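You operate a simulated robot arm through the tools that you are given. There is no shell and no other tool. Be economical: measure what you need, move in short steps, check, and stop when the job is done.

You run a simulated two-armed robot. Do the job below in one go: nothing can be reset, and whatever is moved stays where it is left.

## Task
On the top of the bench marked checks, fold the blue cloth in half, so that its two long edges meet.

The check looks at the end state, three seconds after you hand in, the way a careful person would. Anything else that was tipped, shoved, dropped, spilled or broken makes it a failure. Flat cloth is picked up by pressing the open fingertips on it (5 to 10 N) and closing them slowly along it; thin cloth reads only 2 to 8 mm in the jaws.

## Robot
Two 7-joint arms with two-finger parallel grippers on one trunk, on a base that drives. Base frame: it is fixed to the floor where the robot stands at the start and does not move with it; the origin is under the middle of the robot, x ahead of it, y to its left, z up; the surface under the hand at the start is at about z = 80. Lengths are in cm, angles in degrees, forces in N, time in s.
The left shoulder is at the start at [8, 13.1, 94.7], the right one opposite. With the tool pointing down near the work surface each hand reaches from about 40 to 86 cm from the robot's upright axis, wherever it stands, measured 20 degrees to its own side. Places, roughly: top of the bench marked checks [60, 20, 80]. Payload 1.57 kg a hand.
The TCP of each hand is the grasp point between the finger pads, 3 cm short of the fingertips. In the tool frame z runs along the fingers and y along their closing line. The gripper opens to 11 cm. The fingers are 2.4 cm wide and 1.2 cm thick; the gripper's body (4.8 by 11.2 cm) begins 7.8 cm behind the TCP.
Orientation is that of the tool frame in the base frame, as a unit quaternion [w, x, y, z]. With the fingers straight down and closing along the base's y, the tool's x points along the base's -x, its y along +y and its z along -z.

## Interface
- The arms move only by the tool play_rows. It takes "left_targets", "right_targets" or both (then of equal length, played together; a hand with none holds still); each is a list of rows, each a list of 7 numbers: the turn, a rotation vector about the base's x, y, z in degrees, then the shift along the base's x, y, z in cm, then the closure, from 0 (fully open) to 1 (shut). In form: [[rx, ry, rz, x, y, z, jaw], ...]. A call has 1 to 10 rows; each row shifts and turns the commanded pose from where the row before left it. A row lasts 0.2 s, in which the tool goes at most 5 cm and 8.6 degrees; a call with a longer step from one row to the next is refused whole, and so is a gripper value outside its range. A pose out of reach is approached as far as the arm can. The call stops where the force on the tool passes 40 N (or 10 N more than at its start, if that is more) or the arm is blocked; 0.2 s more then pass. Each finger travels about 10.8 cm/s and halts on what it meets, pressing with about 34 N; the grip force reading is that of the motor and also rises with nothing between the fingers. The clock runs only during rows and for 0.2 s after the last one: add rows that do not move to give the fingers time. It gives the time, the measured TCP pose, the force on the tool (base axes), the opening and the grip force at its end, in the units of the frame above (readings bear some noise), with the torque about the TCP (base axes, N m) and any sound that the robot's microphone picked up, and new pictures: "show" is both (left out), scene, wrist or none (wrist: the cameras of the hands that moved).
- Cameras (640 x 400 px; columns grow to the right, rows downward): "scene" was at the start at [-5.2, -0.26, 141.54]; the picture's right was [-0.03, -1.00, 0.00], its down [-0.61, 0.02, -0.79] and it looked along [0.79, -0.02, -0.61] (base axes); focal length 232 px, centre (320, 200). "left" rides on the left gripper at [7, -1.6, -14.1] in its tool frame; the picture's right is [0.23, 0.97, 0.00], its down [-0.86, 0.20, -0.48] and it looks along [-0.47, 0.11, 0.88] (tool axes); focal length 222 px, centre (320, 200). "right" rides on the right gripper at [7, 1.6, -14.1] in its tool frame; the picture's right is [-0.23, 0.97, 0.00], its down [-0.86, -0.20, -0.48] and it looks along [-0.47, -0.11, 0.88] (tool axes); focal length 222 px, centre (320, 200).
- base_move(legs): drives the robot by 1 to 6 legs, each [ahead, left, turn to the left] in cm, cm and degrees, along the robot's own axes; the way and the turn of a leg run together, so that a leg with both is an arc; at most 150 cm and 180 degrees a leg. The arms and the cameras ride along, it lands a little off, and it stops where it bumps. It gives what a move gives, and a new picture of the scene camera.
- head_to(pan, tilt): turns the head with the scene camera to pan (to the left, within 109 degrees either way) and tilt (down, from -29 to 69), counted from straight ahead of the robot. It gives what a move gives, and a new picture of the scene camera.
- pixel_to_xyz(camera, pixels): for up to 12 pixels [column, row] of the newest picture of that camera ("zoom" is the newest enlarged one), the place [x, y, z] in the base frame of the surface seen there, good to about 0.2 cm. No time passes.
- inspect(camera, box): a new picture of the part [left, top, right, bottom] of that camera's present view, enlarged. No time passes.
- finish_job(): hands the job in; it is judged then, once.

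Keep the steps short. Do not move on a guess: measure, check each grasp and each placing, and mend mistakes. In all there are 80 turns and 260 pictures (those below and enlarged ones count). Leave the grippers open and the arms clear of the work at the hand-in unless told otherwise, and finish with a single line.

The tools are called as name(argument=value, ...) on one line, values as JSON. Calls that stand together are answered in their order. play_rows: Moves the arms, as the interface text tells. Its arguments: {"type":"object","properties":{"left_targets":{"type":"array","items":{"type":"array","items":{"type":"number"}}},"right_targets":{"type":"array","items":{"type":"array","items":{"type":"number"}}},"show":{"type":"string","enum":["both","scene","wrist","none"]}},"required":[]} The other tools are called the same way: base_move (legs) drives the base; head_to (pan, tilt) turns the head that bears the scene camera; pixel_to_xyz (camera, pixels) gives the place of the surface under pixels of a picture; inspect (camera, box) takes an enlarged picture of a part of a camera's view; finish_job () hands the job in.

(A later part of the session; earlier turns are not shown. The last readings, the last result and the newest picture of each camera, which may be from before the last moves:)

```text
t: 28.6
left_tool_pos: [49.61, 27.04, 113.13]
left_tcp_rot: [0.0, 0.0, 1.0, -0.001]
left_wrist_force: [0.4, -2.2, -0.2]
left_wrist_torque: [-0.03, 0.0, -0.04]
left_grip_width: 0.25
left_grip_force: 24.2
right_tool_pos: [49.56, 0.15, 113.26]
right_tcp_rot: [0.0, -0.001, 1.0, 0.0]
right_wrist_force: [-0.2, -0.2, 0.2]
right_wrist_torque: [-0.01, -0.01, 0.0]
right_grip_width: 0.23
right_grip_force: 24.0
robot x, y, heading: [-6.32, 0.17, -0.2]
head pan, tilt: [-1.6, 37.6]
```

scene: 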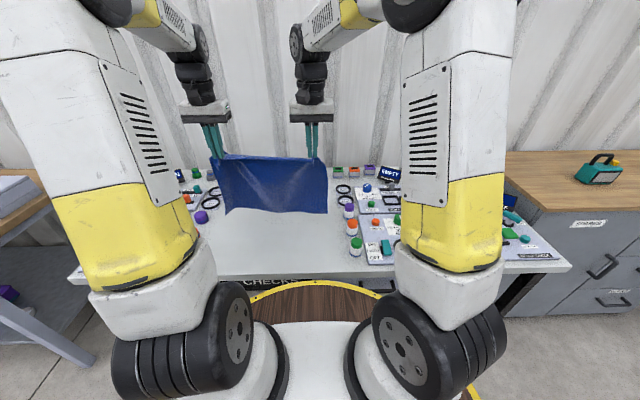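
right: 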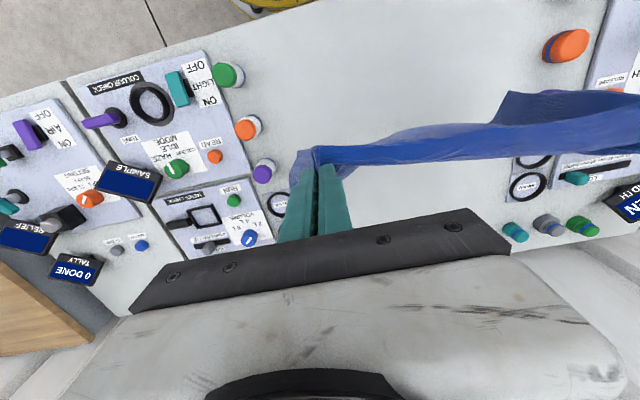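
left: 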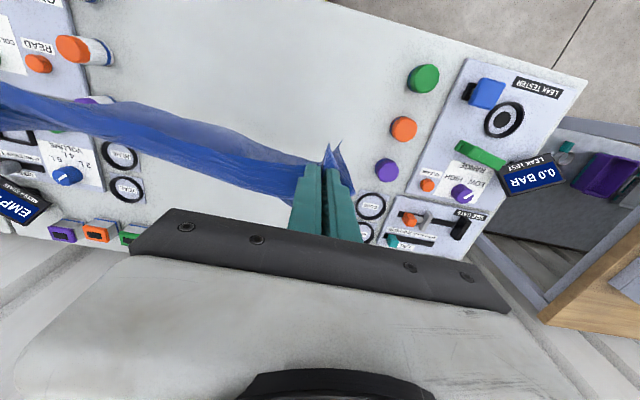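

The cloth hangs freely. I'll measure its bottom edge in the scene picture, around row 211.

pixel_to_xyz(camera="scene", pixels=[[228, 210], [250, 206], [275, 208], [300, 210], [325, 212], [222, 156], [270, 160], [316, 160]])

inspect(camera="scene", box=[180, 140, 360, 250])

```text
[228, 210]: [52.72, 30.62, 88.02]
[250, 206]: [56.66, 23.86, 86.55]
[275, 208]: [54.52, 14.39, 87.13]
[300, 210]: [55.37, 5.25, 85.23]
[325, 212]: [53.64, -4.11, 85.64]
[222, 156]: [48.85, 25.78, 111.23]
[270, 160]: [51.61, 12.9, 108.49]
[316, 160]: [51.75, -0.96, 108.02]
```

```text
3.56 times, centred on (270, 195) of scene
```

zoom: 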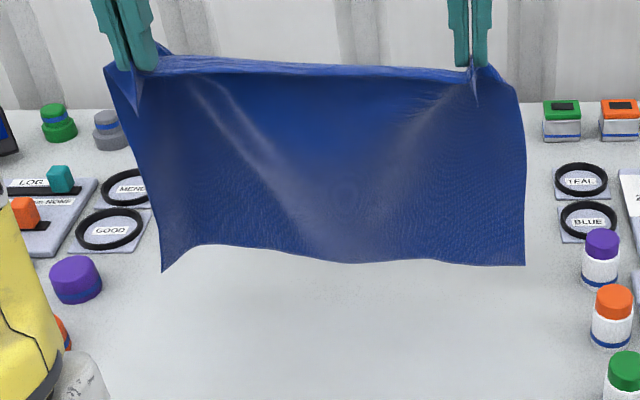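

The bottom edge hangs at z≈85–88. I'll move both hands back 9 cm toward me, lower them so the bottom edge nears the table, and let it settle.

play_rows(left_targets=[[0, 0, 0, -1, 0, 0, 1], [0, 0, 0, -2, 0, 0, 1], [0, 0, 0, -2, 0, 0, 1], [0, 0, 0, -2, 0, -0.5, 1], [0, 0, 0, -1.2, 0, -0.5, 1], [0, 0, 0, -0.8, 0, -1, 1], [0, 0, 0, 0, 0, -1, 1], [0, 0, 0, 0, 0, -0.5, 1], [0, 0, 0, 0, 0, 0, 1], [0, 0, 0, 0, 0, 0, 1]], right_targets=[[0, 0, 0, -1, 0, 0, 1], [0, 0, 0, -2, 0, 0, 1], [0, 0, 0, -2, 0, 0, 1], [0, 0, 0, -2, 0, -0.5, 1], [0, 0, 0, -1.2, 0, -0.5, 1], [0, 0, 0, -0.8, 0, -1, 1], [0, 0, 0, 0, 0, -1, 1], [0, 0, 0, 0, 0, -0.5, 1], [0, 0, 0, 0, 0, 0, 1], [0, 0, 0, 0, 0, 0, 1]], show="scene")

inspect(camera="scene", box=[180, 140, 360, 250])

```text
t: 30.8
left_tool_pos: [40.63, 27.18, 109.72]
left_tcp_rot: [-0.001, 0.0, 1.0, 0.0]
left_wrist_force: [0.1, -1.0, 0.3]
left_wrist_torque: [-0.05, 0.03, -0.04]
left_grip_width: 0.27
left_grip_force: 24.7
right_tool_pos: [40.86, 0.25, 109.65]
right_tcp_rot: [0.0, 0.0, 1.0, 0.0]
right_wrist_force: [-0.2, 1.2, 0.0]
right_wrist_torque: [0.03, 0.0, 0.02]
right_grip_width: 0.25
right_grip_force: 23.6
robot x, y, heading: [-6.46, 0.03, 0.1]
head pan, tilt: [-1.6, 37.6]
```

scene: 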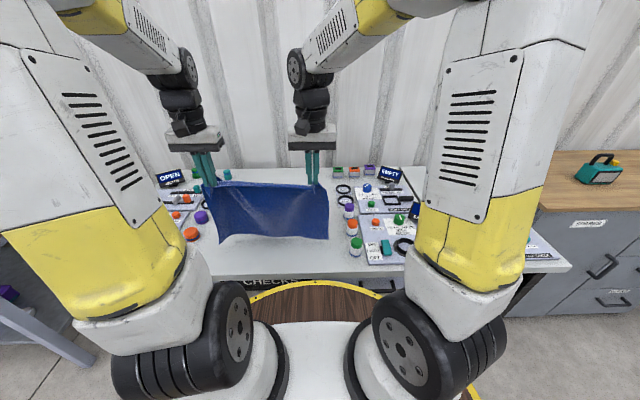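

```text
3.56 times, centred on (270, 195) of scene
```

zoom: 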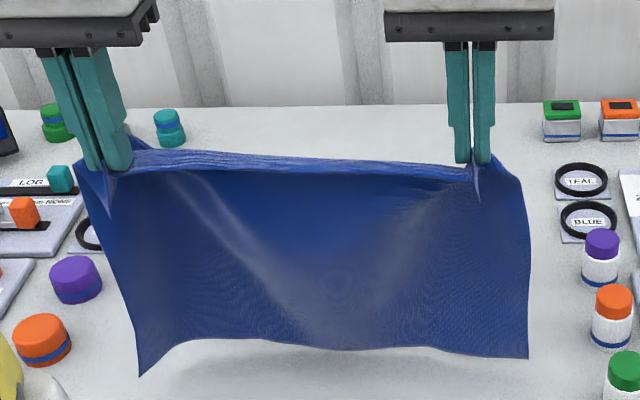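

I'll measure the bottom edge again from the zoom.

pixel_to_xyz(camera="zoom", pixels=[[143, 366], [200, 336], [330, 342], [450, 345], [524, 350], [330, 250], [330, 180], [108, 205]])

```text
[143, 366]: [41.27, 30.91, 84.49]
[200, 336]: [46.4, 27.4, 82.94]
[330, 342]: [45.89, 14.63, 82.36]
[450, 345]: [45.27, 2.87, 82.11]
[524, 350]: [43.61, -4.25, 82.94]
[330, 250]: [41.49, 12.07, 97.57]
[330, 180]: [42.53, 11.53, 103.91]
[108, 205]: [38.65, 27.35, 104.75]
```

The bottom edge is about 2–3 cm above the table. I'll lower it while moving forward, so it touches and trails behind the hands.

play_rows(left_targets=[[0, 0, 0, 0, 0, -1, 1], [0, 0, 0, 0, 0, -1, 1], [0, 0, 0, 0, 0, -1, 1], [0, 0, 0, 1.2, 0, -0.5, 1], [0, 0, 0, 1.2, 0, -0.5, 1], [0, 0, 0, 1.2, 0, -0.5, 1], [0, 0, 0, 1.2, 0, -0.3, 1], [0, 0, 0, 1.2, 0, -0.3, 1], [0, 0, 0, 1.2, 0, -0.3, 1], [0, 0, 0, 1.2, 0, -0.3, 1]], right_targets=[[0, 0, 0, 0, 0, -1, 1], [0, 0, 0, 0, 0, -1, 1], [0, 0, 0, 0, 0, -1, 1], [0, 0, 0, 1.2, 0, -0.5, 1], [0, 0, 0, 1.2, 0, -0.5, 1], [0, 0, 0, 1.2, 0, -0.5, 1], [0, 0, 0, 1.2, 0, -0.3, 1], [0, 0, 0, 1.2, 0, -0.3, 1], [0, 0, 0, 1.2, 0, -0.3, 1], [0, 0, 0, 1.2, 0, -0.3, 1]], show="scene")

inspect(camera="scene", box=[180, 140, 360, 250])

```text
t: 33.0
left_tool_pos: [49.01, 27.23, 104.14]
left_tcp_rot: [0.0, 0.0, 1.0, 0.0]
left_wrist_force: [-1.0, -1.9, -0.1]
left_wrist_torque: [-0.01, 0.02, -0.03]
left_grip_width: 0.25
left_grip_force: 24.4
right_tool_pos: [49.27, 0.26, 104.04]
right_tcp_rot: [0.0, 0.0, 1.0, 0.0]
right_wrist_force: [0.2, 1.4, -0.5]
right_wrist_torque: [0.05, -0.05, -0.01]
right_grip_width: 0.2
right_grip_force: 23.9
robot x, y, heading: [-6.14, -0.13, 0.2]
head pan, tilt: [-1.6, 37.6]
```

scene: 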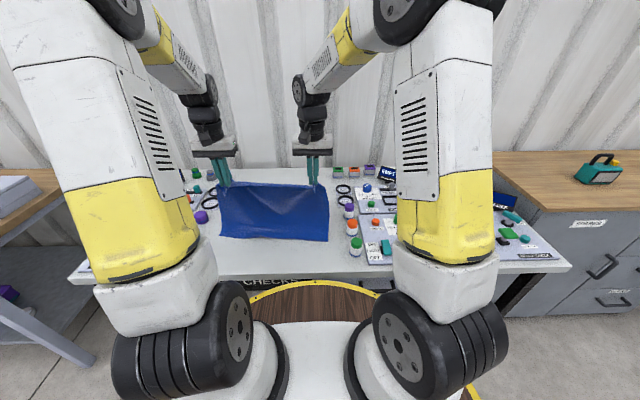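

```text
3.56 times, centred on (270, 195) of scene
```

zoom: 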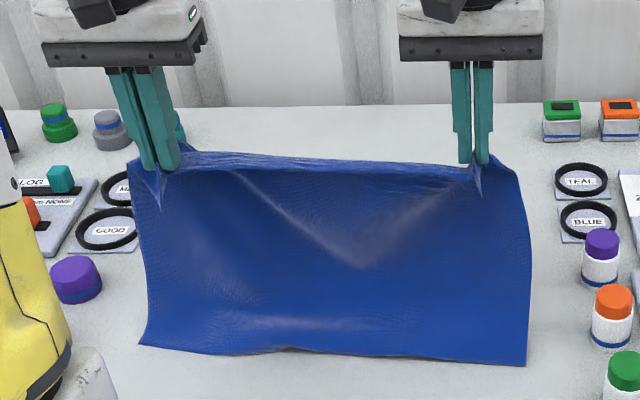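

pixel_to_xyz(camera="zoom", pixels=[[148, 340], [290, 344], [400, 352], [522, 358], [330, 300], [330, 250], [330, 175]])

```text
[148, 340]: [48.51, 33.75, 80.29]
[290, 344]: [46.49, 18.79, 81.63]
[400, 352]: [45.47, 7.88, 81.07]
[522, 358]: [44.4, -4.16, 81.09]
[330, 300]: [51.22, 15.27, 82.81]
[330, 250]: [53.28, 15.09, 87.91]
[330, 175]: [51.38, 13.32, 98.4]
```

The bottom edge lies on the table at x 44–48 with the body trailing correctly. I'll continue forward and down to lay the lower half.

play_rows(left_targets=[[0, 0, 0, 1, 0, -0.8, 1], [0, 0, 0, 1, 0, -0.8, 1], [0, 0, 0, 1, 0, -0.9, 1], [0, 0, 0, 1, 0, -0.9, 1], [0, 0, 0, 1, 0, -1, 1], [0, 0, 0, 1, 0, -1, 1], [0, 0, 0, 1, 0, -1, 1], [0, 0, 0, 1, 0, -1, 1], [0, 0, 0, 0.6, 0, -1, 1], [0, 0, 0, 0, 0, 0, 1]], right_targets=[[0, 0, 0, 1, 0, -0.8, 1], [0, 0, 0, 1, 0, -0.8, 1], [0, 0, 0, 1, 0, -0.9, 1], [0, 0, 0, 1, 0, -0.9, 1], [0, 0, 0, 1, 0, -1, 1], [0, 0, 0, 1, 0, -1, 1], [0, 0, 0, 1, 0, -1, 1], [0, 0, 0, 1, 0, -1, 1], [0, 0, 0, 0.6, 0, -1, 1], [0, 0, 0, 0, 0, 0, 1]])

inspect(camera="scene", box=[180, 140, 360, 250])

```text
t: 35.2
left_tool_pos: [57.59, 27.21, 95.56]
left_tcp_rot: [0.0, -0.001, 1.0, 0.0]
left_wrist_force: [-0.7, -0.2, -0.2]
left_wrist_torque: [-0.06, -0.01, -0.04]
left_grip_width: 0.24
left_grip_force: 24.0
right_tool_pos: [57.67, 0.2, 95.63]
right_tcp_rot: [0.0, 0.0, 1.0, 0.0]
right_wrist_force: [-0.4, 0.9, -0.7]
right_wrist_torque: [-0.01, 0.02, -0.03]
right_grip_width: 0.24
right_grip_force: 23.6
robot x, y, heading: [-6.32, -0.18, 0.1]
head pan, tilt: [-1.6, 37.6]
```

scene: 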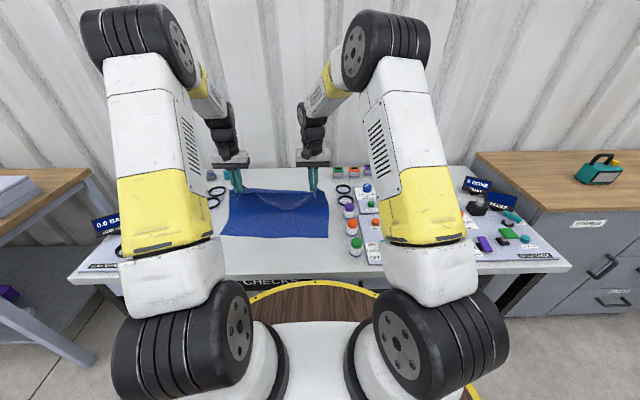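
right: 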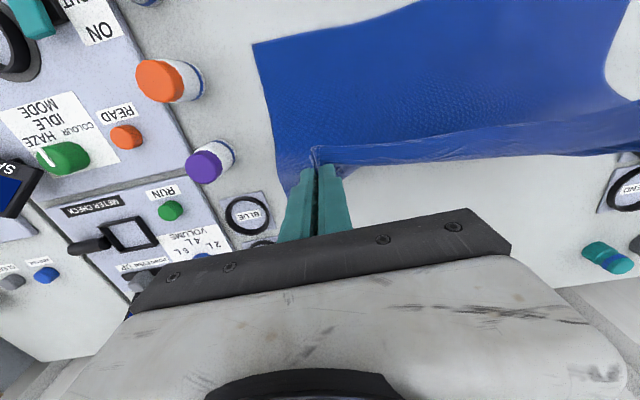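
left: 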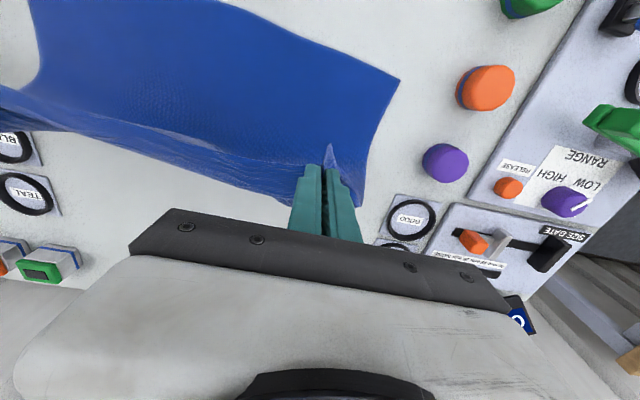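

```text
3.56 times, centred on (270, 195) of scene
```

zoom: 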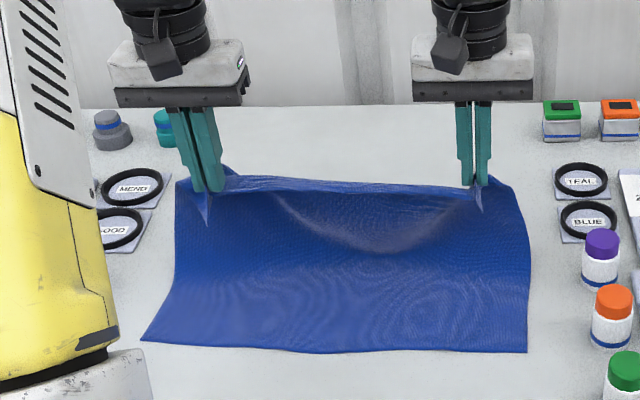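

The lower half lies flat and the held edge is above its far side. I'll measure the laid edge and the body.

pixel_to_xyz(camera="zoom", pixels=[[148, 338], [250, 345], [380, 348], [522, 349], [330, 310], [330, 280], [330, 250], [330, 215], [175, 250], [525, 250], [205, 222], [480, 212]])

```text
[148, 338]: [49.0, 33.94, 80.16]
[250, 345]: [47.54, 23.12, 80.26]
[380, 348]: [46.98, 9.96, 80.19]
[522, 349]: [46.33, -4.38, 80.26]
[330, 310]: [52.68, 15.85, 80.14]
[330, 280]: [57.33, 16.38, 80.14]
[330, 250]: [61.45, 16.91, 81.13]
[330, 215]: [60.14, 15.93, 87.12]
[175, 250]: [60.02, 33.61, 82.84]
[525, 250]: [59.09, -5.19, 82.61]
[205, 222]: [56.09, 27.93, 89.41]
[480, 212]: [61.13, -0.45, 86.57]
```

The laid edge runs from (49.0, 33.9) to (46.3, -4.4). I'll bring the held edge back over it, left to x≈50.4 and right to x≈48.2, lowering to 2 cm above.

play_rows(left_targets=[[0, 0, 0, -0.9, 0, -0.8, 1], [0, 0, 0, -0.9, 0, -0.9, 1], [0, 0, 0, -0.9, 0, -1, 1], [0, 0, 0, -0.9, 0, -1.1, 1], [0, 0, 0, -0.9, 0, -1.2, 1], [0, 0, 0, -0.9, 0, -1.3, 1], [0, 0, 0, -0.9, 0, -1.4, 1], [0, 0, 0, -0.9, 0, -1.4, 1], [0, 0, 0, 0, 0, -1.2, 1], [0, 0, 0, 0, 0, 0, 1]], right_targets=[[0, 0, 0, -1.2, 0, -0.8, 1], [0, 0, 0, -1.2, 0, -0.9, 1], [0, 0, 0, -1.2, 0, -1, 1], [0, 0, 0, -1.2, 0, -1.1, 1], [0, 0, 0, -1.2, 0, -1.2, 1], [0, 0, 0, -1.2, 0, -1.3, 1], [0, 0, 0, -1.2, 0, -1.4, 1], [0, 0, 0, -1, 0, -1.4, 1], [0, 0, 0, 0, 0, -1.2, 1], [0, 0, 0, 0, 0, 0, 1]])

inspect(camera="scene", box=[180, 140, 360, 250])

```text
t: 37.4
left_tool_pos: [50.47, 27.25, 85.18]
left_tcp_rot: [0.0, 0.0, 1.0, 0.001]
left_wrist_force: [-0.2, -3.9, 0.0]
left_wrist_torque: [-0.11, 0.02, -0.06]
left_grip_width: 0.24
left_grip_force: 23.9
right_tool_pos: [48.48, 0.4, 85.4]
right_tcp_rot: [0.0, 0.0, 1.0, 0.0]
right_wrist_force: [1.3, 4.0, 0.1]
right_wrist_torque: [0.14, -0.03, 0.0]
right_grip_width: 0.26
right_grip_force: 24.0
robot x, y, heading: [-6.26, -0.12, 0.1]
head pan, tilt: [-1.6, 37.6]
```

scene: 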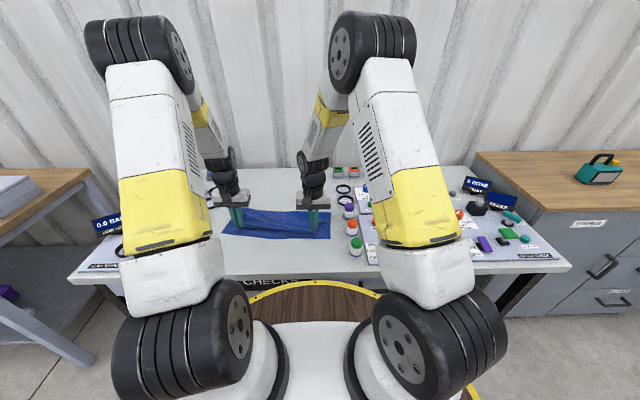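
right: 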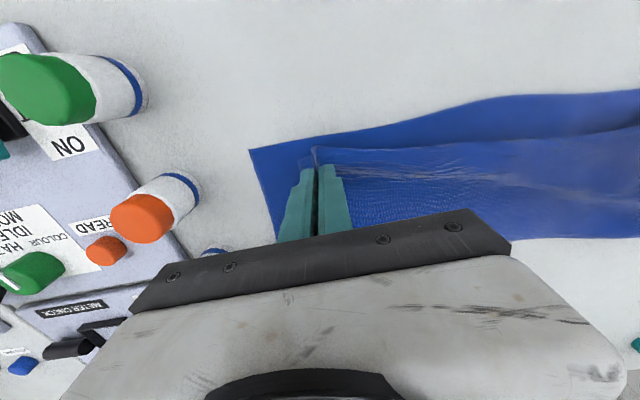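
left: 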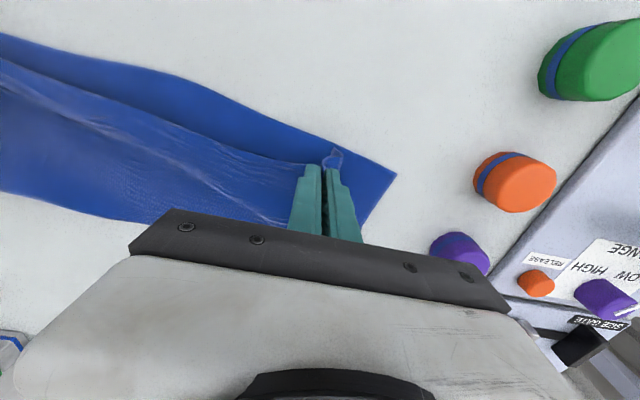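

```text
3.56 times, centred on (270, 195) of scene
```

zoom: 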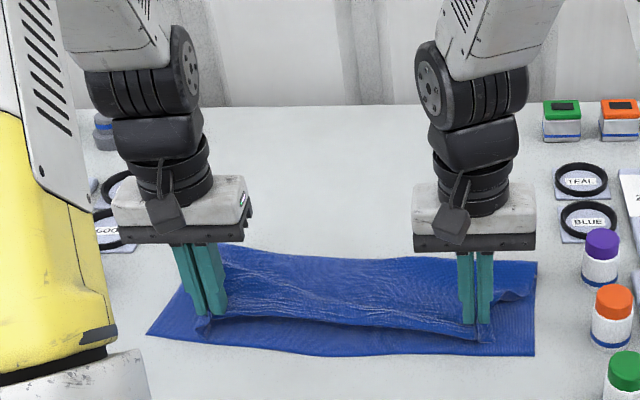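

The fold is shaping well; the held edge is slightly short of the lower edge. I'll measure both edges in the wrist views.

pixel_to_xyz(camera="right", pixels=[[251, 152], [316, 149], [350, 151], [440, 146], [600, 133], [300, 140], [440, 114], [550, 98]])

pixel_to_xyz(camera="left", pixels=[[394, 175], [333, 153], [300, 164], [200, 128], [100, 93], [200, 87], [300, 130], [60, 50]])

```text
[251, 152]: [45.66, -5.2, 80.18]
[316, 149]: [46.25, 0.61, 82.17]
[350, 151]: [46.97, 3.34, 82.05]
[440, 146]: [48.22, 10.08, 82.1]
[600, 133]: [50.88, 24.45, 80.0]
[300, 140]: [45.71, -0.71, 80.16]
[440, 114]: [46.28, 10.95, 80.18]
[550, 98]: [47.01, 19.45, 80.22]
```

```text
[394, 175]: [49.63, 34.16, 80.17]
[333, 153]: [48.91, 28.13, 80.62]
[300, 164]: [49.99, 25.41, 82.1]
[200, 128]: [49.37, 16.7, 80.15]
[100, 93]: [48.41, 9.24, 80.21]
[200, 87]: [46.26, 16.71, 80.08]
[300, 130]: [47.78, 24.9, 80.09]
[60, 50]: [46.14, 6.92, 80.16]
```

Lower edge: x 45.7 (right), 46.3 (middle), 49.6 (left corner). Upper edge: 46.3, 49.4 and 48.9. I'll move both hands 1 cm toward me while lowering to light contact.

play_rows(left_targets=[[0, 0, 0, -0.4, 0, -0.4, 1], [0, 0, 0, -0.4, 0, -0.4, 1], [0, 0, 0, -0.2, 0, -0.5, 1], [0, 0, 0, 0, 0, -0.4, 1], [0, 0, 0, 0, 0, 0, 1]], right_targets=[[0, 0, 0, -0.4, 0, -0.4, 1], [0, 0, 0, -0.4, 0, -0.4, 1], [0, 0, 0, -0.2, 0, -0.5, 1], [0, 0, 0, 0, 0, -0.4, 1], [0, 0, 0, 0, 0, 0, 1]], show="wrist")

```text
t: 38.6
left_tool_pos: [49.48, 27.26, 83.69]
left_tcp_rot: [0.0, 0.0, 1.0, 0.0]
left_wrist_force: [-0.5, -3.8, -0.3]
left_wrist_torque: [-0.07, 0.05, -0.06]
left_grip_width: 0.26
left_grip_force: 23.7
right_tool_pos: [47.54, 0.36, 83.58]
right_tcp_rot: [0.0, 0.0, 1.0, 0.001]
right_wrist_force: [0.0, 4.0, 0.9]
right_wrist_torque: [0.08, -0.07, -0.06]
right_grip_width: 0.26
right_grip_force: 23.6
robot x, y, heading: [-6.4, 0.04, 0.1]
head pan, tilt: [-1.6, 37.6]
```

right: 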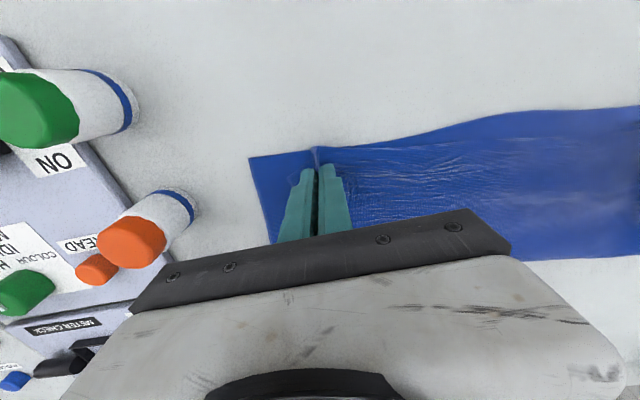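
left: 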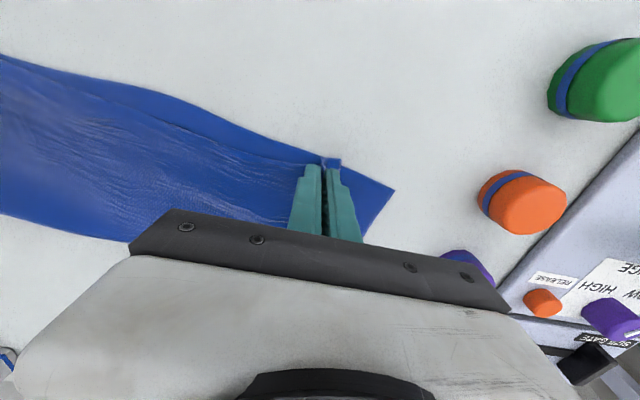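

The edges nearly coincide at both hands. I'll lower 0.2 cm and open slowly so the gathers spread outward.

play_rows(left_targets=[[0, 0, 0, 0, 0, -0.15, 1], [0, 0, 0, 0, 0, 0, 0.97], [0, 0, 0, 0, 0, 0, 0.94], [0, 0, 0, 0, 0, 0, 0.9], [0, 0, 0, 0, 0, 0, 0.86], [0, 0, 0, 0, 0, 0, 0.82], [0, 0, 0, 0, 0, 0, 0.78], [0, 0, 0, 0, 0, 0, 0.74], [0, 0, 0, 0, 0, 0, 0.7]], right_targets=[[0, 0, 0, 0, 0, -0.1, 1], [0, 0, 0, 0, 0, 0, 0.97], [0, 0, 0, 0, 0, 0, 0.94], [0, 0, 0, 0, 0, 0, 0.9], [0, 0, 0, 0, 0, 0, 0.86], [0, 0, 0, 0, 0, 0, 0.82], [0, 0, 0, 0, 0, 0, 0.78], [0, 0, 0, 0, 0, 0, 0.74], [0, 0, 0, 0, 0, 0, 0.7]], show="wrist")

```text
t: 40.6
left_tool_pos: [49.55, 27.34, 83.46]
left_tcp_rot: [0.0, 0.0, 1.0, 0.0]
left_wrist_force: [-0.5, 0.0, 0.1]
left_wrist_torque: [0.02, 0.01, 0.01]
left_grip_width: 3.3
left_grip_force: 0.0
right_tool_pos: [47.54, 0.25, 83.48]
right_tcp_rot: [0.001, 0.0, 1.0, 0.0]
right_wrist_force: [0.1, 0.6, 0.4]
right_wrist_torque: [0.0, 0.0, -0.01]
right_grip_width: 3.31
right_grip_force: 0.1
robot x, y, heading: [-6.42, 0.07, -0.0]
head pan, tilt: [-1.6, 37.6]
```

right: 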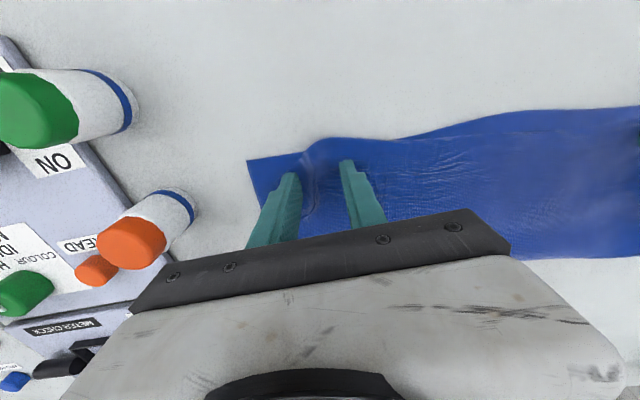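
left: 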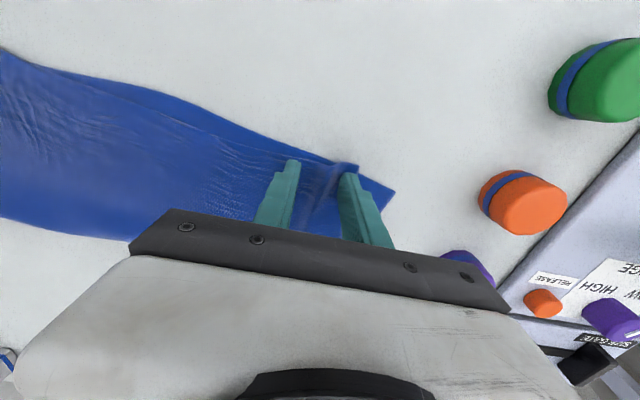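

The gathers have released flat. I'll lift both hands 10 cm straight up and look.

play_rows(left_targets=[[0, 0, 0, 0, 0, 0.5, 0.7], [0, 0, 0, 0, 0, 1, 0.7], [0, 0, 0, 0, 0, 2, 0.7], [0, 0, 0, 0, 1, 3, 0.7], [0, 0, 0, 0, 1, 4, 0.7], [0, 0, 0, 0, 1, 4, 0.7]], right_targets=[[0, 0, 0, 0, 0, 0.5, 0.7], [0, 0, 0, 0, 0, 1, 0.7], [0, 0, 0, 0, 0, 2, 0.7], [0, 0, 0, 0, -1, 3, 0.7], [0, 0, 0, 0, -1, 4, 0.7], [0, 0, 0, 0, -1, 4, 0.7]])

inspect(camera="scene", box=[180, 150, 360, 260])

```text
t: 42.0
left_tool_pos: [49.33, 30.33, 98.06]
left_tcp_rot: [0.001, -0.001, 1.0, 0.0]
left_wrist_force: [0.9, 0.1, -0.3]
left_wrist_torque: [-0.03, 0.05, 0.02]
left_grip_width: 3.3
left_grip_force: 0.1
right_tool_pos: [47.53, -2.94, 97.91]
right_tcp_rot: [0.0, 0.0, 1.0, 0.0]
right_wrist_force: [0.4, -0.2, -0.4]
right_wrist_torque: [-0.02, 0.02, -0.01]
right_grip_width: 3.32
right_grip_force: 0.1
robot x, y, heading: [-6.04, 0.02, 0.1]
head pan, tilt: [-1.6, 37.6]
```

scene: 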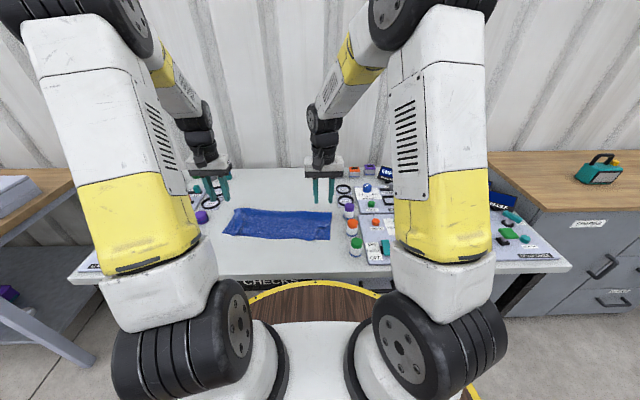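
right: 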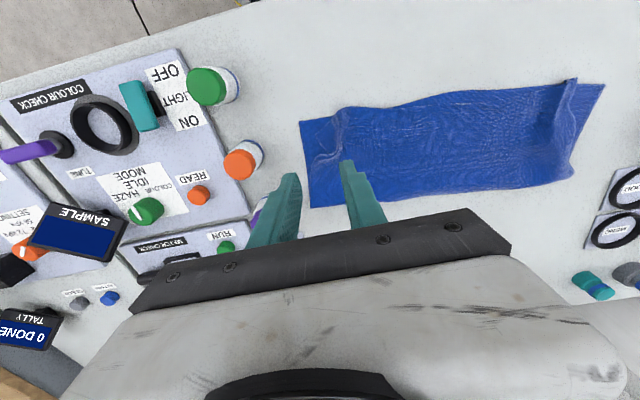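
left: 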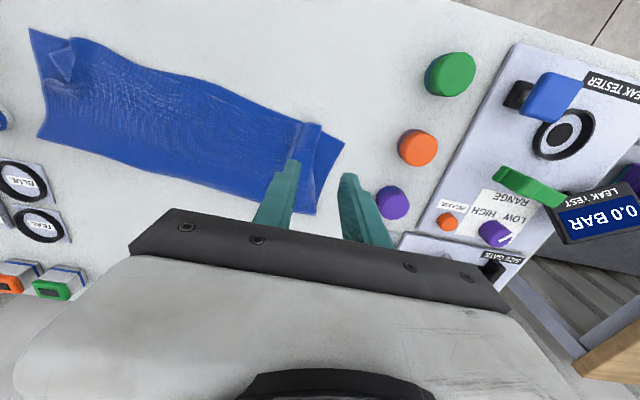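

```text
3.56 times, centred on (270, 205) of scene
```

zoom: 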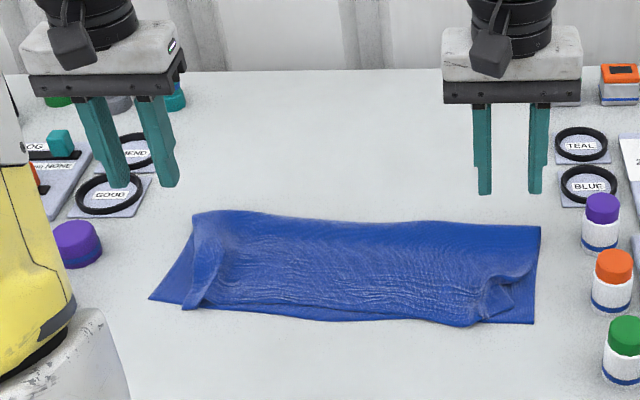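

The fold is nearly right, but the upper layer is still gathered at both ends. I'll look closer.

inspect(camera="left", box=[10, 10, 170, 150])

inspect(camera="left", box=[210, 90, 370, 225])

inspect(camera="right", box=[290, 70, 450, 215])

inspect(camera="right", box=[480, 65, 640, 205])

```text
2.86 times, centred on (90, 80) of left
```

zoom: 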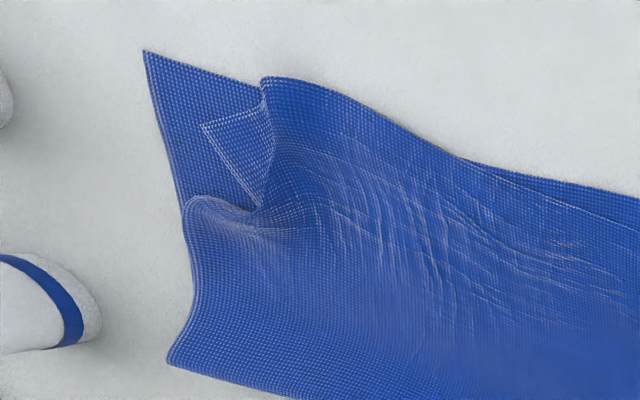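

```text
2.96 times, centred on (290, 158) of left
```

zoom: 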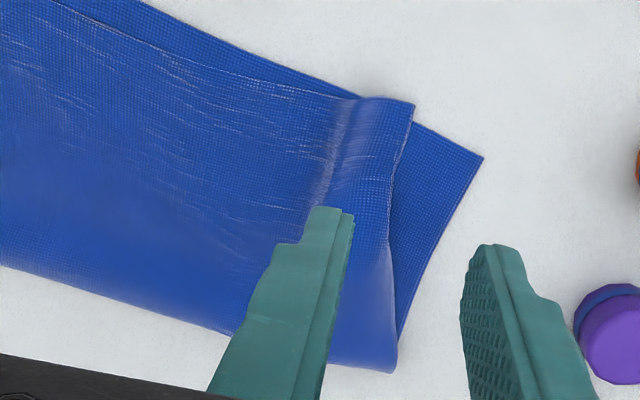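

```text
2.76 times, centred on (370, 142) of right
```

zoom: 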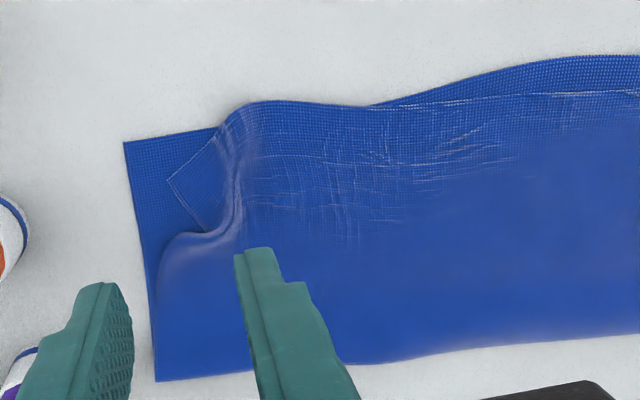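

```text
2.86 times, centred on (560, 135) of right
```

zoom: 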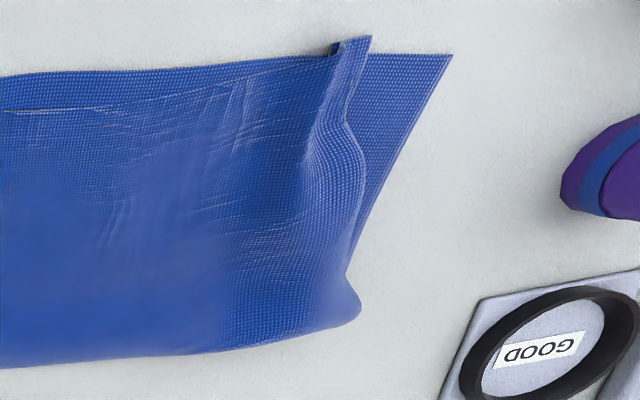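

The left end needs its upper corner wiped about 3 cm outward. At the right, the upper corner is tucked under a small pleat. I'll measure the features.

pixel_to_xyz(camera="left", pixels=[[321, 126], [344, 144], [298, 138], [290, 158], [314, 213], [270, 119], [314, 160]])

pixel_to_xyz(camera="right", pixels=[[300, 122], [317, 135], [341, 109], [333, 152], [315, 160], [312, 206], [345, 135], [400, 107], [470, 93], [470, 101], [560, 86], [560, 92]])

```text
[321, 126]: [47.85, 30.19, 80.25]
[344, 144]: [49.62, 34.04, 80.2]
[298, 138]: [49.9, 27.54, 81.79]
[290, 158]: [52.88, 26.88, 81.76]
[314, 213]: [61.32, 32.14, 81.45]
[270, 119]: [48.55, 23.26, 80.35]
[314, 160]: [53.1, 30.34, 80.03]
```

```text
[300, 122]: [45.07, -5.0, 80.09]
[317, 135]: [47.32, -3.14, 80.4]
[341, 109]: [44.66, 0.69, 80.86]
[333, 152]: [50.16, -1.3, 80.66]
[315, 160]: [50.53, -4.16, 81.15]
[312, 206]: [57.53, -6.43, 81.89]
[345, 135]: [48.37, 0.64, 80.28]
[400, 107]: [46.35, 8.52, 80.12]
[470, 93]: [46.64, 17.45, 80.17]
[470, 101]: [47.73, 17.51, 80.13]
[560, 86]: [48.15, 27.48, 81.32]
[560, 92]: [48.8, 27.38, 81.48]
```

Plan: straddle each wrinkle with the fingers, press lightly, and open while shifting outward, so the inner finger stays put and the outer one spreads the cloth. I'll move to 1 cm above each spot.

play_rows(left_targets=[[0, 0, 0, 0.4, -1.6, -2, 0.72], [0, 0, 0, 0.4, -1.6, -4, 0.72], [0, 0, 0, 0.3, 0, -3.5, 0.72], [0, 0, 0, 0, 0, -2.5, 0.72], [0, 0, 0, 0, 0, -1.4, 0.72], [0, 0, 0, 0, 0, 0, 0.72]], right_targets=[[0, 0, 0, 0.3, 1.5, -2, 0.7], [0, 0, 0, 0.2, 1.4, -4, 0.7], [0, 0, 0, 0, 0, -3.5, 0.7], [0, 0, 0, 0, 0, -2.5, 0.7], [0, 0, 0, 0, 0, -1.4, 0.7], [0, 0, 0, 0, 0, 0, 0.7]], show="wrist")

inspect(camera="right", box=[230, 90, 430, 215])

inspect(camera="left", box=[220, 90, 420, 215])

```text
t: 43.4
left_tool_pos: [50.47, 27.21, 84.68]
left_tcp_rot: [0.0, 0.0, 1.0, 0.0]
left_wrist_force: [-0.4, -0.4, 0.5]
left_wrist_torque: [0.02, 0.0, -0.01]
left_grip_width: 3.07
left_grip_force: 0.1
right_tool_pos: [47.9, 0.09, 84.81]
right_tcp_rot: [0.001, 0.0, 1.0, 0.0]
right_wrist_force: [0.3, -0.4, 0.2]
right_wrist_torque: [-0.02, 0.03, -0.01]
right_grip_width: 3.3
right_grip_force: 0.1
robot x, y, heading: [-6.14, -0.23, 0.3]
head pan, tilt: [-1.6, 37.6]
```

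right: 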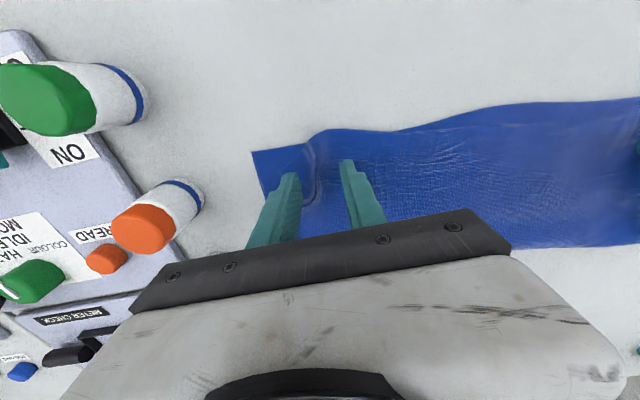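
left: 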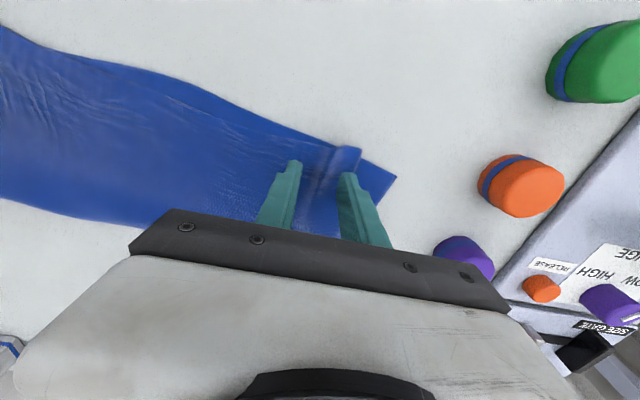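

```text
3.20 times, centred on (330, 152) of right
```

zoom: 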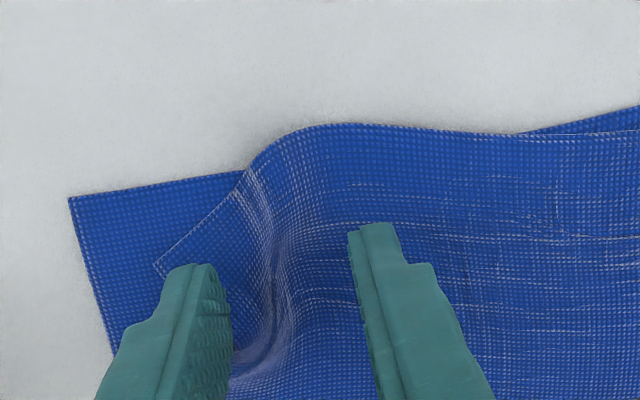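

```text
3.20 times, centred on (320, 152) of left
```

zoom: 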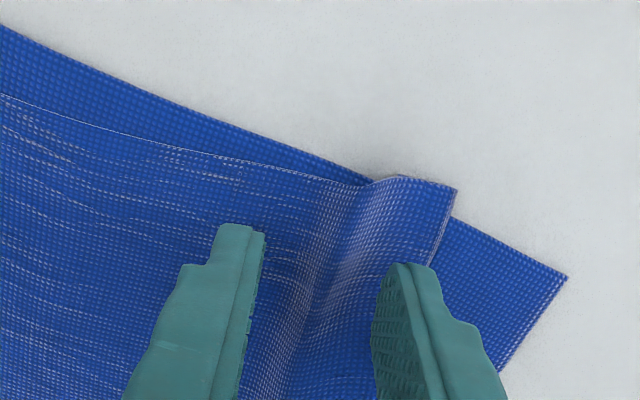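

At the right the corner is just pulled inward, and the left outer finger sits near the top layer's side edge. I'll narrow both jaws slightly and lower to near contact.

play_rows(left_targets=[[0, 0, 0, 0, -0.1, 0, 0.78], [0, 0, 0, 0, 0, -0.7, 0.78], [0, 0, 0, 0, 0, -0.6, 0.78], [0, 0, 0, 0, 0, 0, 0.78]], right_targets=[[0, 0, 0, 0, 0, 0, 0.74], [0, 0, 0, 0, 0, -0.7, 0.74], [0, 0, 0, 0, 0, -0.6, 0.74], [0, 0, 0, 0, 0, 0, 0.74]], show="none")

```text
t: 44.4
left_tool_pos: [50.57, 27.02, 83.32]
left_tcp_rot: [0.0, -0.001, 1.0, 0.0]
left_wrist_force: [-0.9, -0.4, 11.3]
left_wrist_torque: [0.17, 0.11, 0.05]
left_grip_width: 2.42
left_grip_force: 0.0
right_tool_pos: [48.01, 0.18, 83.47]
right_tcp_rot: [0.0, 0.0, 1.0, 0.0]
right_wrist_force: [0.7, 1.1, -0.3]
right_wrist_torque: [-0.01, -0.02, 0.02]
right_grip_width: 2.87
right_grip_force: 0.0
robot x, y, heading: [-5.9, -0.22, 0.1]
head pan, tilt: [-1.6, 37.6]
```

The left presses at 11 N and the right isn't touching. I'll spread the left now while lowering the right to contact.

play_rows(left_targets=[[0, 0, 0, 0, 0, -0.0, 0.78], [0, 0, 0, 0.1, 0.18, 0, 0.748], [0, 0, 0, 0.1, 0.18, 0, 0.716], [0, 0, 0, 0.1, 0.18, 0, 0.684], [0, 0, 0, 0.1, 0.18, 0, 0.652], [0, 0, 0, 0.1, 0.18, 0, 0.62], [0, 0, 0, 0, 0, 0, 0.62]], right_targets=[[0, 0, 0, 0, 0, -0.04, 0.74], [0, 0, 0, 0, 0, -0.04, 0.74], [0, 0, 0, 0, 0, -0.03, 0.74], [0, 0, 0, 0, 0, 0, 0.74], [0, 0, 0, 0, 0, 0, 0.74], [0, 0, 0, 0, 0, 0, 0.74], [0, 0, 0, 0, 0, 0, 0.74]], show="wrist")

```text
t: 46.0
left_tool_pos: [50.9, 27.75, 83.28]
left_tcp_rot: [0.002, 0.0, 1.0, 0.0]
left_wrist_force: [-2.1, -9.7, 23.7]
left_wrist_torque: [0.2, 0.18, 0.06]
left_grip_width: 3.28
left_grip_force: 0.0
right_tool_pos: [47.78, 0.1, 83.28]
right_tcp_rot: [0.001, 0.0, 1.0, 0.0]
right_wrist_force: [0.4, 2.6, 6.2]
right_wrist_torque: [0.02, 0.02, 0.0]
right_grip_width: 2.83
right_grip_force: 0.1
robot x, y, heading: [-5.75, -0.22, 0.0]
head pan, tilt: [-1.6, 37.6]
```

right: 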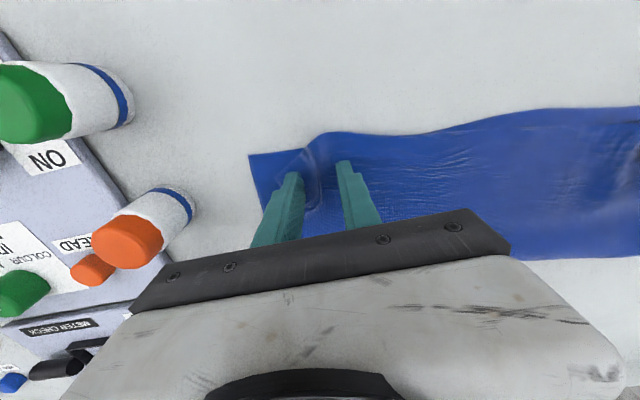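
left: 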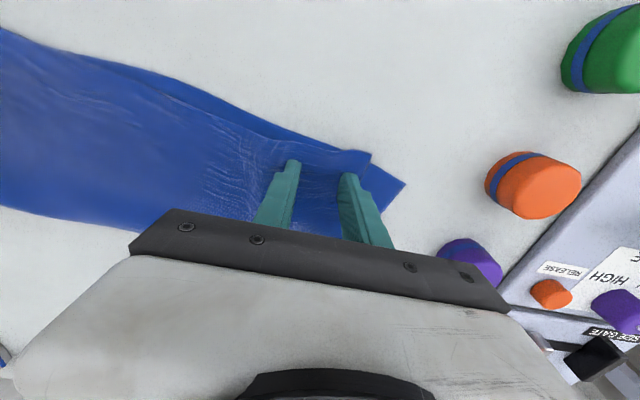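

The left wrinkle flattened and the move stopped at 24 N. I'll ease the left up and continue, and start the right spread outward and toward me.

play_rows(left_targets=[[0, 0, 0, 0, 0, 0.06, 0.7], [0, 0, 0, 0.15, 0.2, 0, 0.665], [0, 0, 0, 0.15, 0.2, 0, 0.63], [0, 0, 0, 0.15, 0.2, 0, 0.595], [0, 0, 0, 0.15, 0.2, 0, 0.56], [0, 0, 0, 0.15, 0.2, 0, 0.525], [0, 0, 0, 0, 0, 0, 0.525]], right_targets=[[0, 0, 0, 0, 0, 0, 0.74], [0, 0, 0, -0.2, -0.2, 0, 0.703], [0, 0, 0, -0.2, -0.2, 0, 0.667], [0, 0, 0, -0.2, -0.2, 0, 0.63], [0, 0, 0, -0.2, -0.2, 0, 0.593], [0, 0, 0, -0.2, -0.2, 0, 0.557], [0, 0, 0, 0, 0, 0, 0.557]], show="wrist")

```text
t: 47.6
left_tool_pos: [51.66, 28.74, 83.32]
left_tcp_rot: [0.001, 0.0, 1.0, 0.0]
left_wrist_force: [-6.1, -12.8, 25.6]
left_wrist_torque: [0.17, 0.34, 0.16]
left_grip_width: 4.09
left_grip_force: 0.1
right_tool_pos: [46.91, -0.68, 83.38]
right_tcp_rot: [0.001, 0.0, 1.0, 0.001]
right_wrist_force: [4.2, 8.7, 16.6]
right_wrist_torque: [0.12, -0.13, -0.03]
right_grip_width: 4.52
right_grip_force: 0.0
robot x, y, heading: [-6.18, -0.12, 0.1]
head pan, tilt: [-1.6, 37.6]
```

right: 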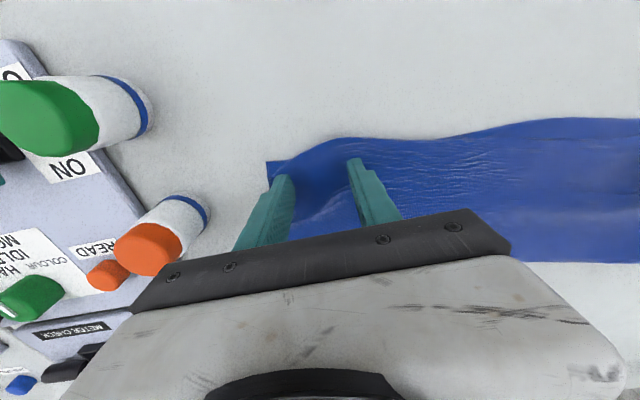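
left: 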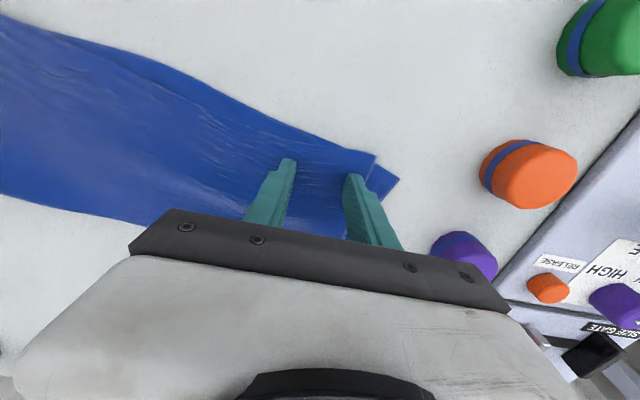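

Both corners are spreading well. I'll lift both hands straight up and view the whole.

play_rows(left_targets=[[0, 0, 0, 0, 0, 0.5, 0.62], [0, 0, 0, 0, 0, 1.5, 0.62], [0, 0, 0, 0, 0, 3, 0.62], [0, 0, 0, 0, 1, 4, 0.62], [0, 0, 0, 0, 1, 4, 0.62], [0, 0, 0, 0, 0, 0, 0.62]], right_targets=[[0, 0, 0, 0, 0, 0.5, 0.58], [0, 0, 0, 0, 0, 1.5, 0.58], [0, 0, 0, 0, 0, 3, 0.58], [0, 0, 0, 0, -1, 4, 0.58], [0, 0, 0, 0, -1, 4, 0.58], [0, 0, 0, 0, 0, 0, 0.58]])

inspect(camera="scene", box=[190, 180, 350, 270])

```text
t: 49.0
left_tool_pos: [51.73, 30.82, 95.95]
left_tcp_rot: [-0.001, -0.001, 1.0, -0.001]
left_wrist_force: [0.1, 0.4, -0.1]
left_wrist_torque: [-0.04, 0.01, 0.01]
left_grip_width: 4.17
left_grip_force: 0.0
right_tool_pos: [46.39, -2.93, 96.15]
right_tcp_rot: [0.0, 0.001, 1.0, 0.001]
right_wrist_force: [1.1, -0.6, -1.0]
right_wrist_torque: [-0.04, 0.0, 0.0]
right_grip_width: 4.6
right_grip_force: 0.0
robot x, y, heading: [-6.65, -0.02, -0.2]
head pan, tilt: [-1.6, 37.6]
```

scene: 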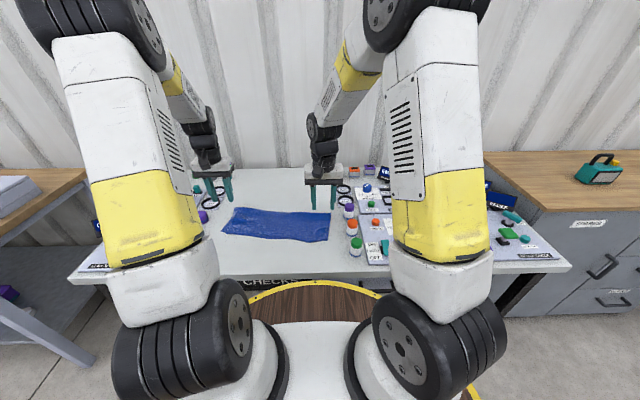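
right: 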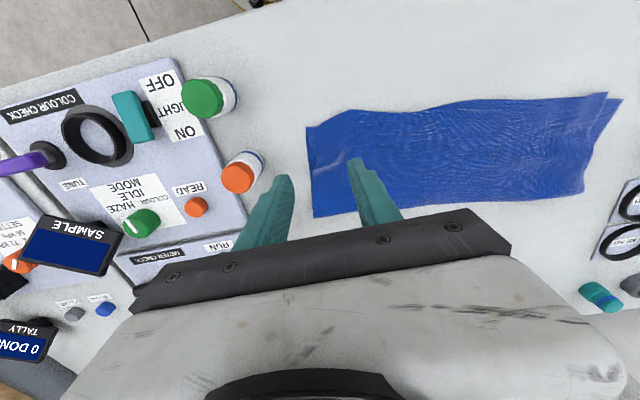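
left: 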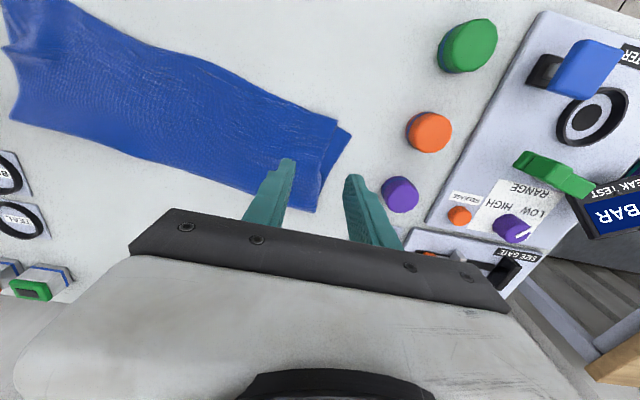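

```text
4.00 times, centred on (270, 225) of scene
```

zoom: 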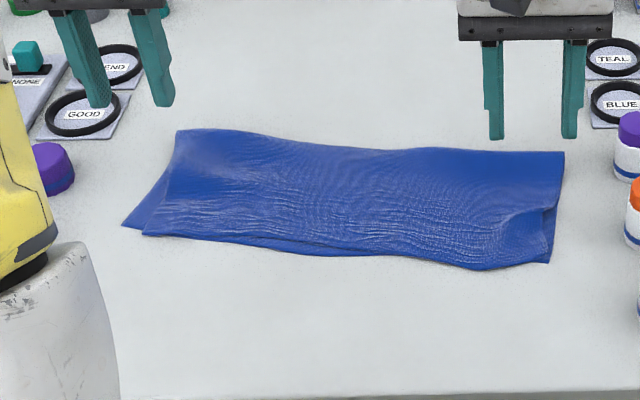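

That's much better. I'll check each part of the edge closely.

inspect(camera="right", box=[290, 80, 460, 225])

inspect(camera="right", box=[450, 80, 640, 205])

inspect(camera="left", box=[200, 60, 370, 220])

```text
2.76 times, centred on (375, 152) of right
```

zoom: 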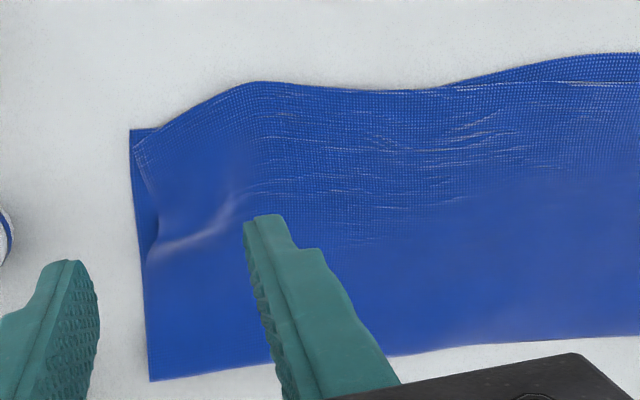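

```text
3.20 times, centred on (545, 142) of right
```

zoom: 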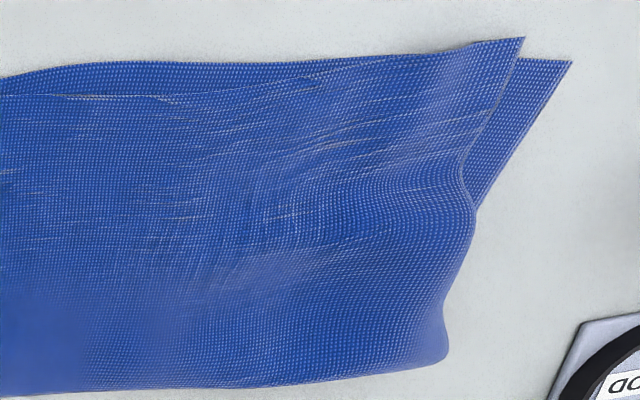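

```text
2.50 times, centred on (285, 140) of left
```

zoom: 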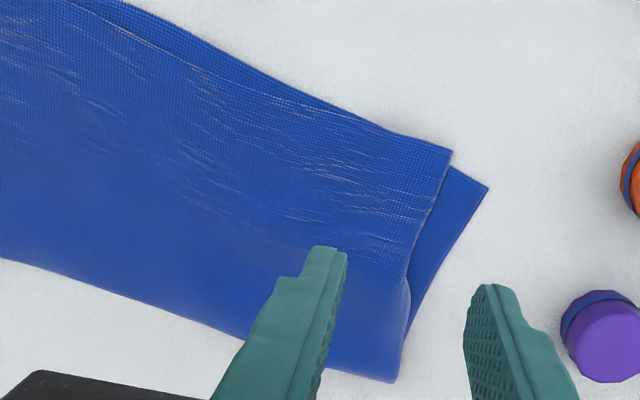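

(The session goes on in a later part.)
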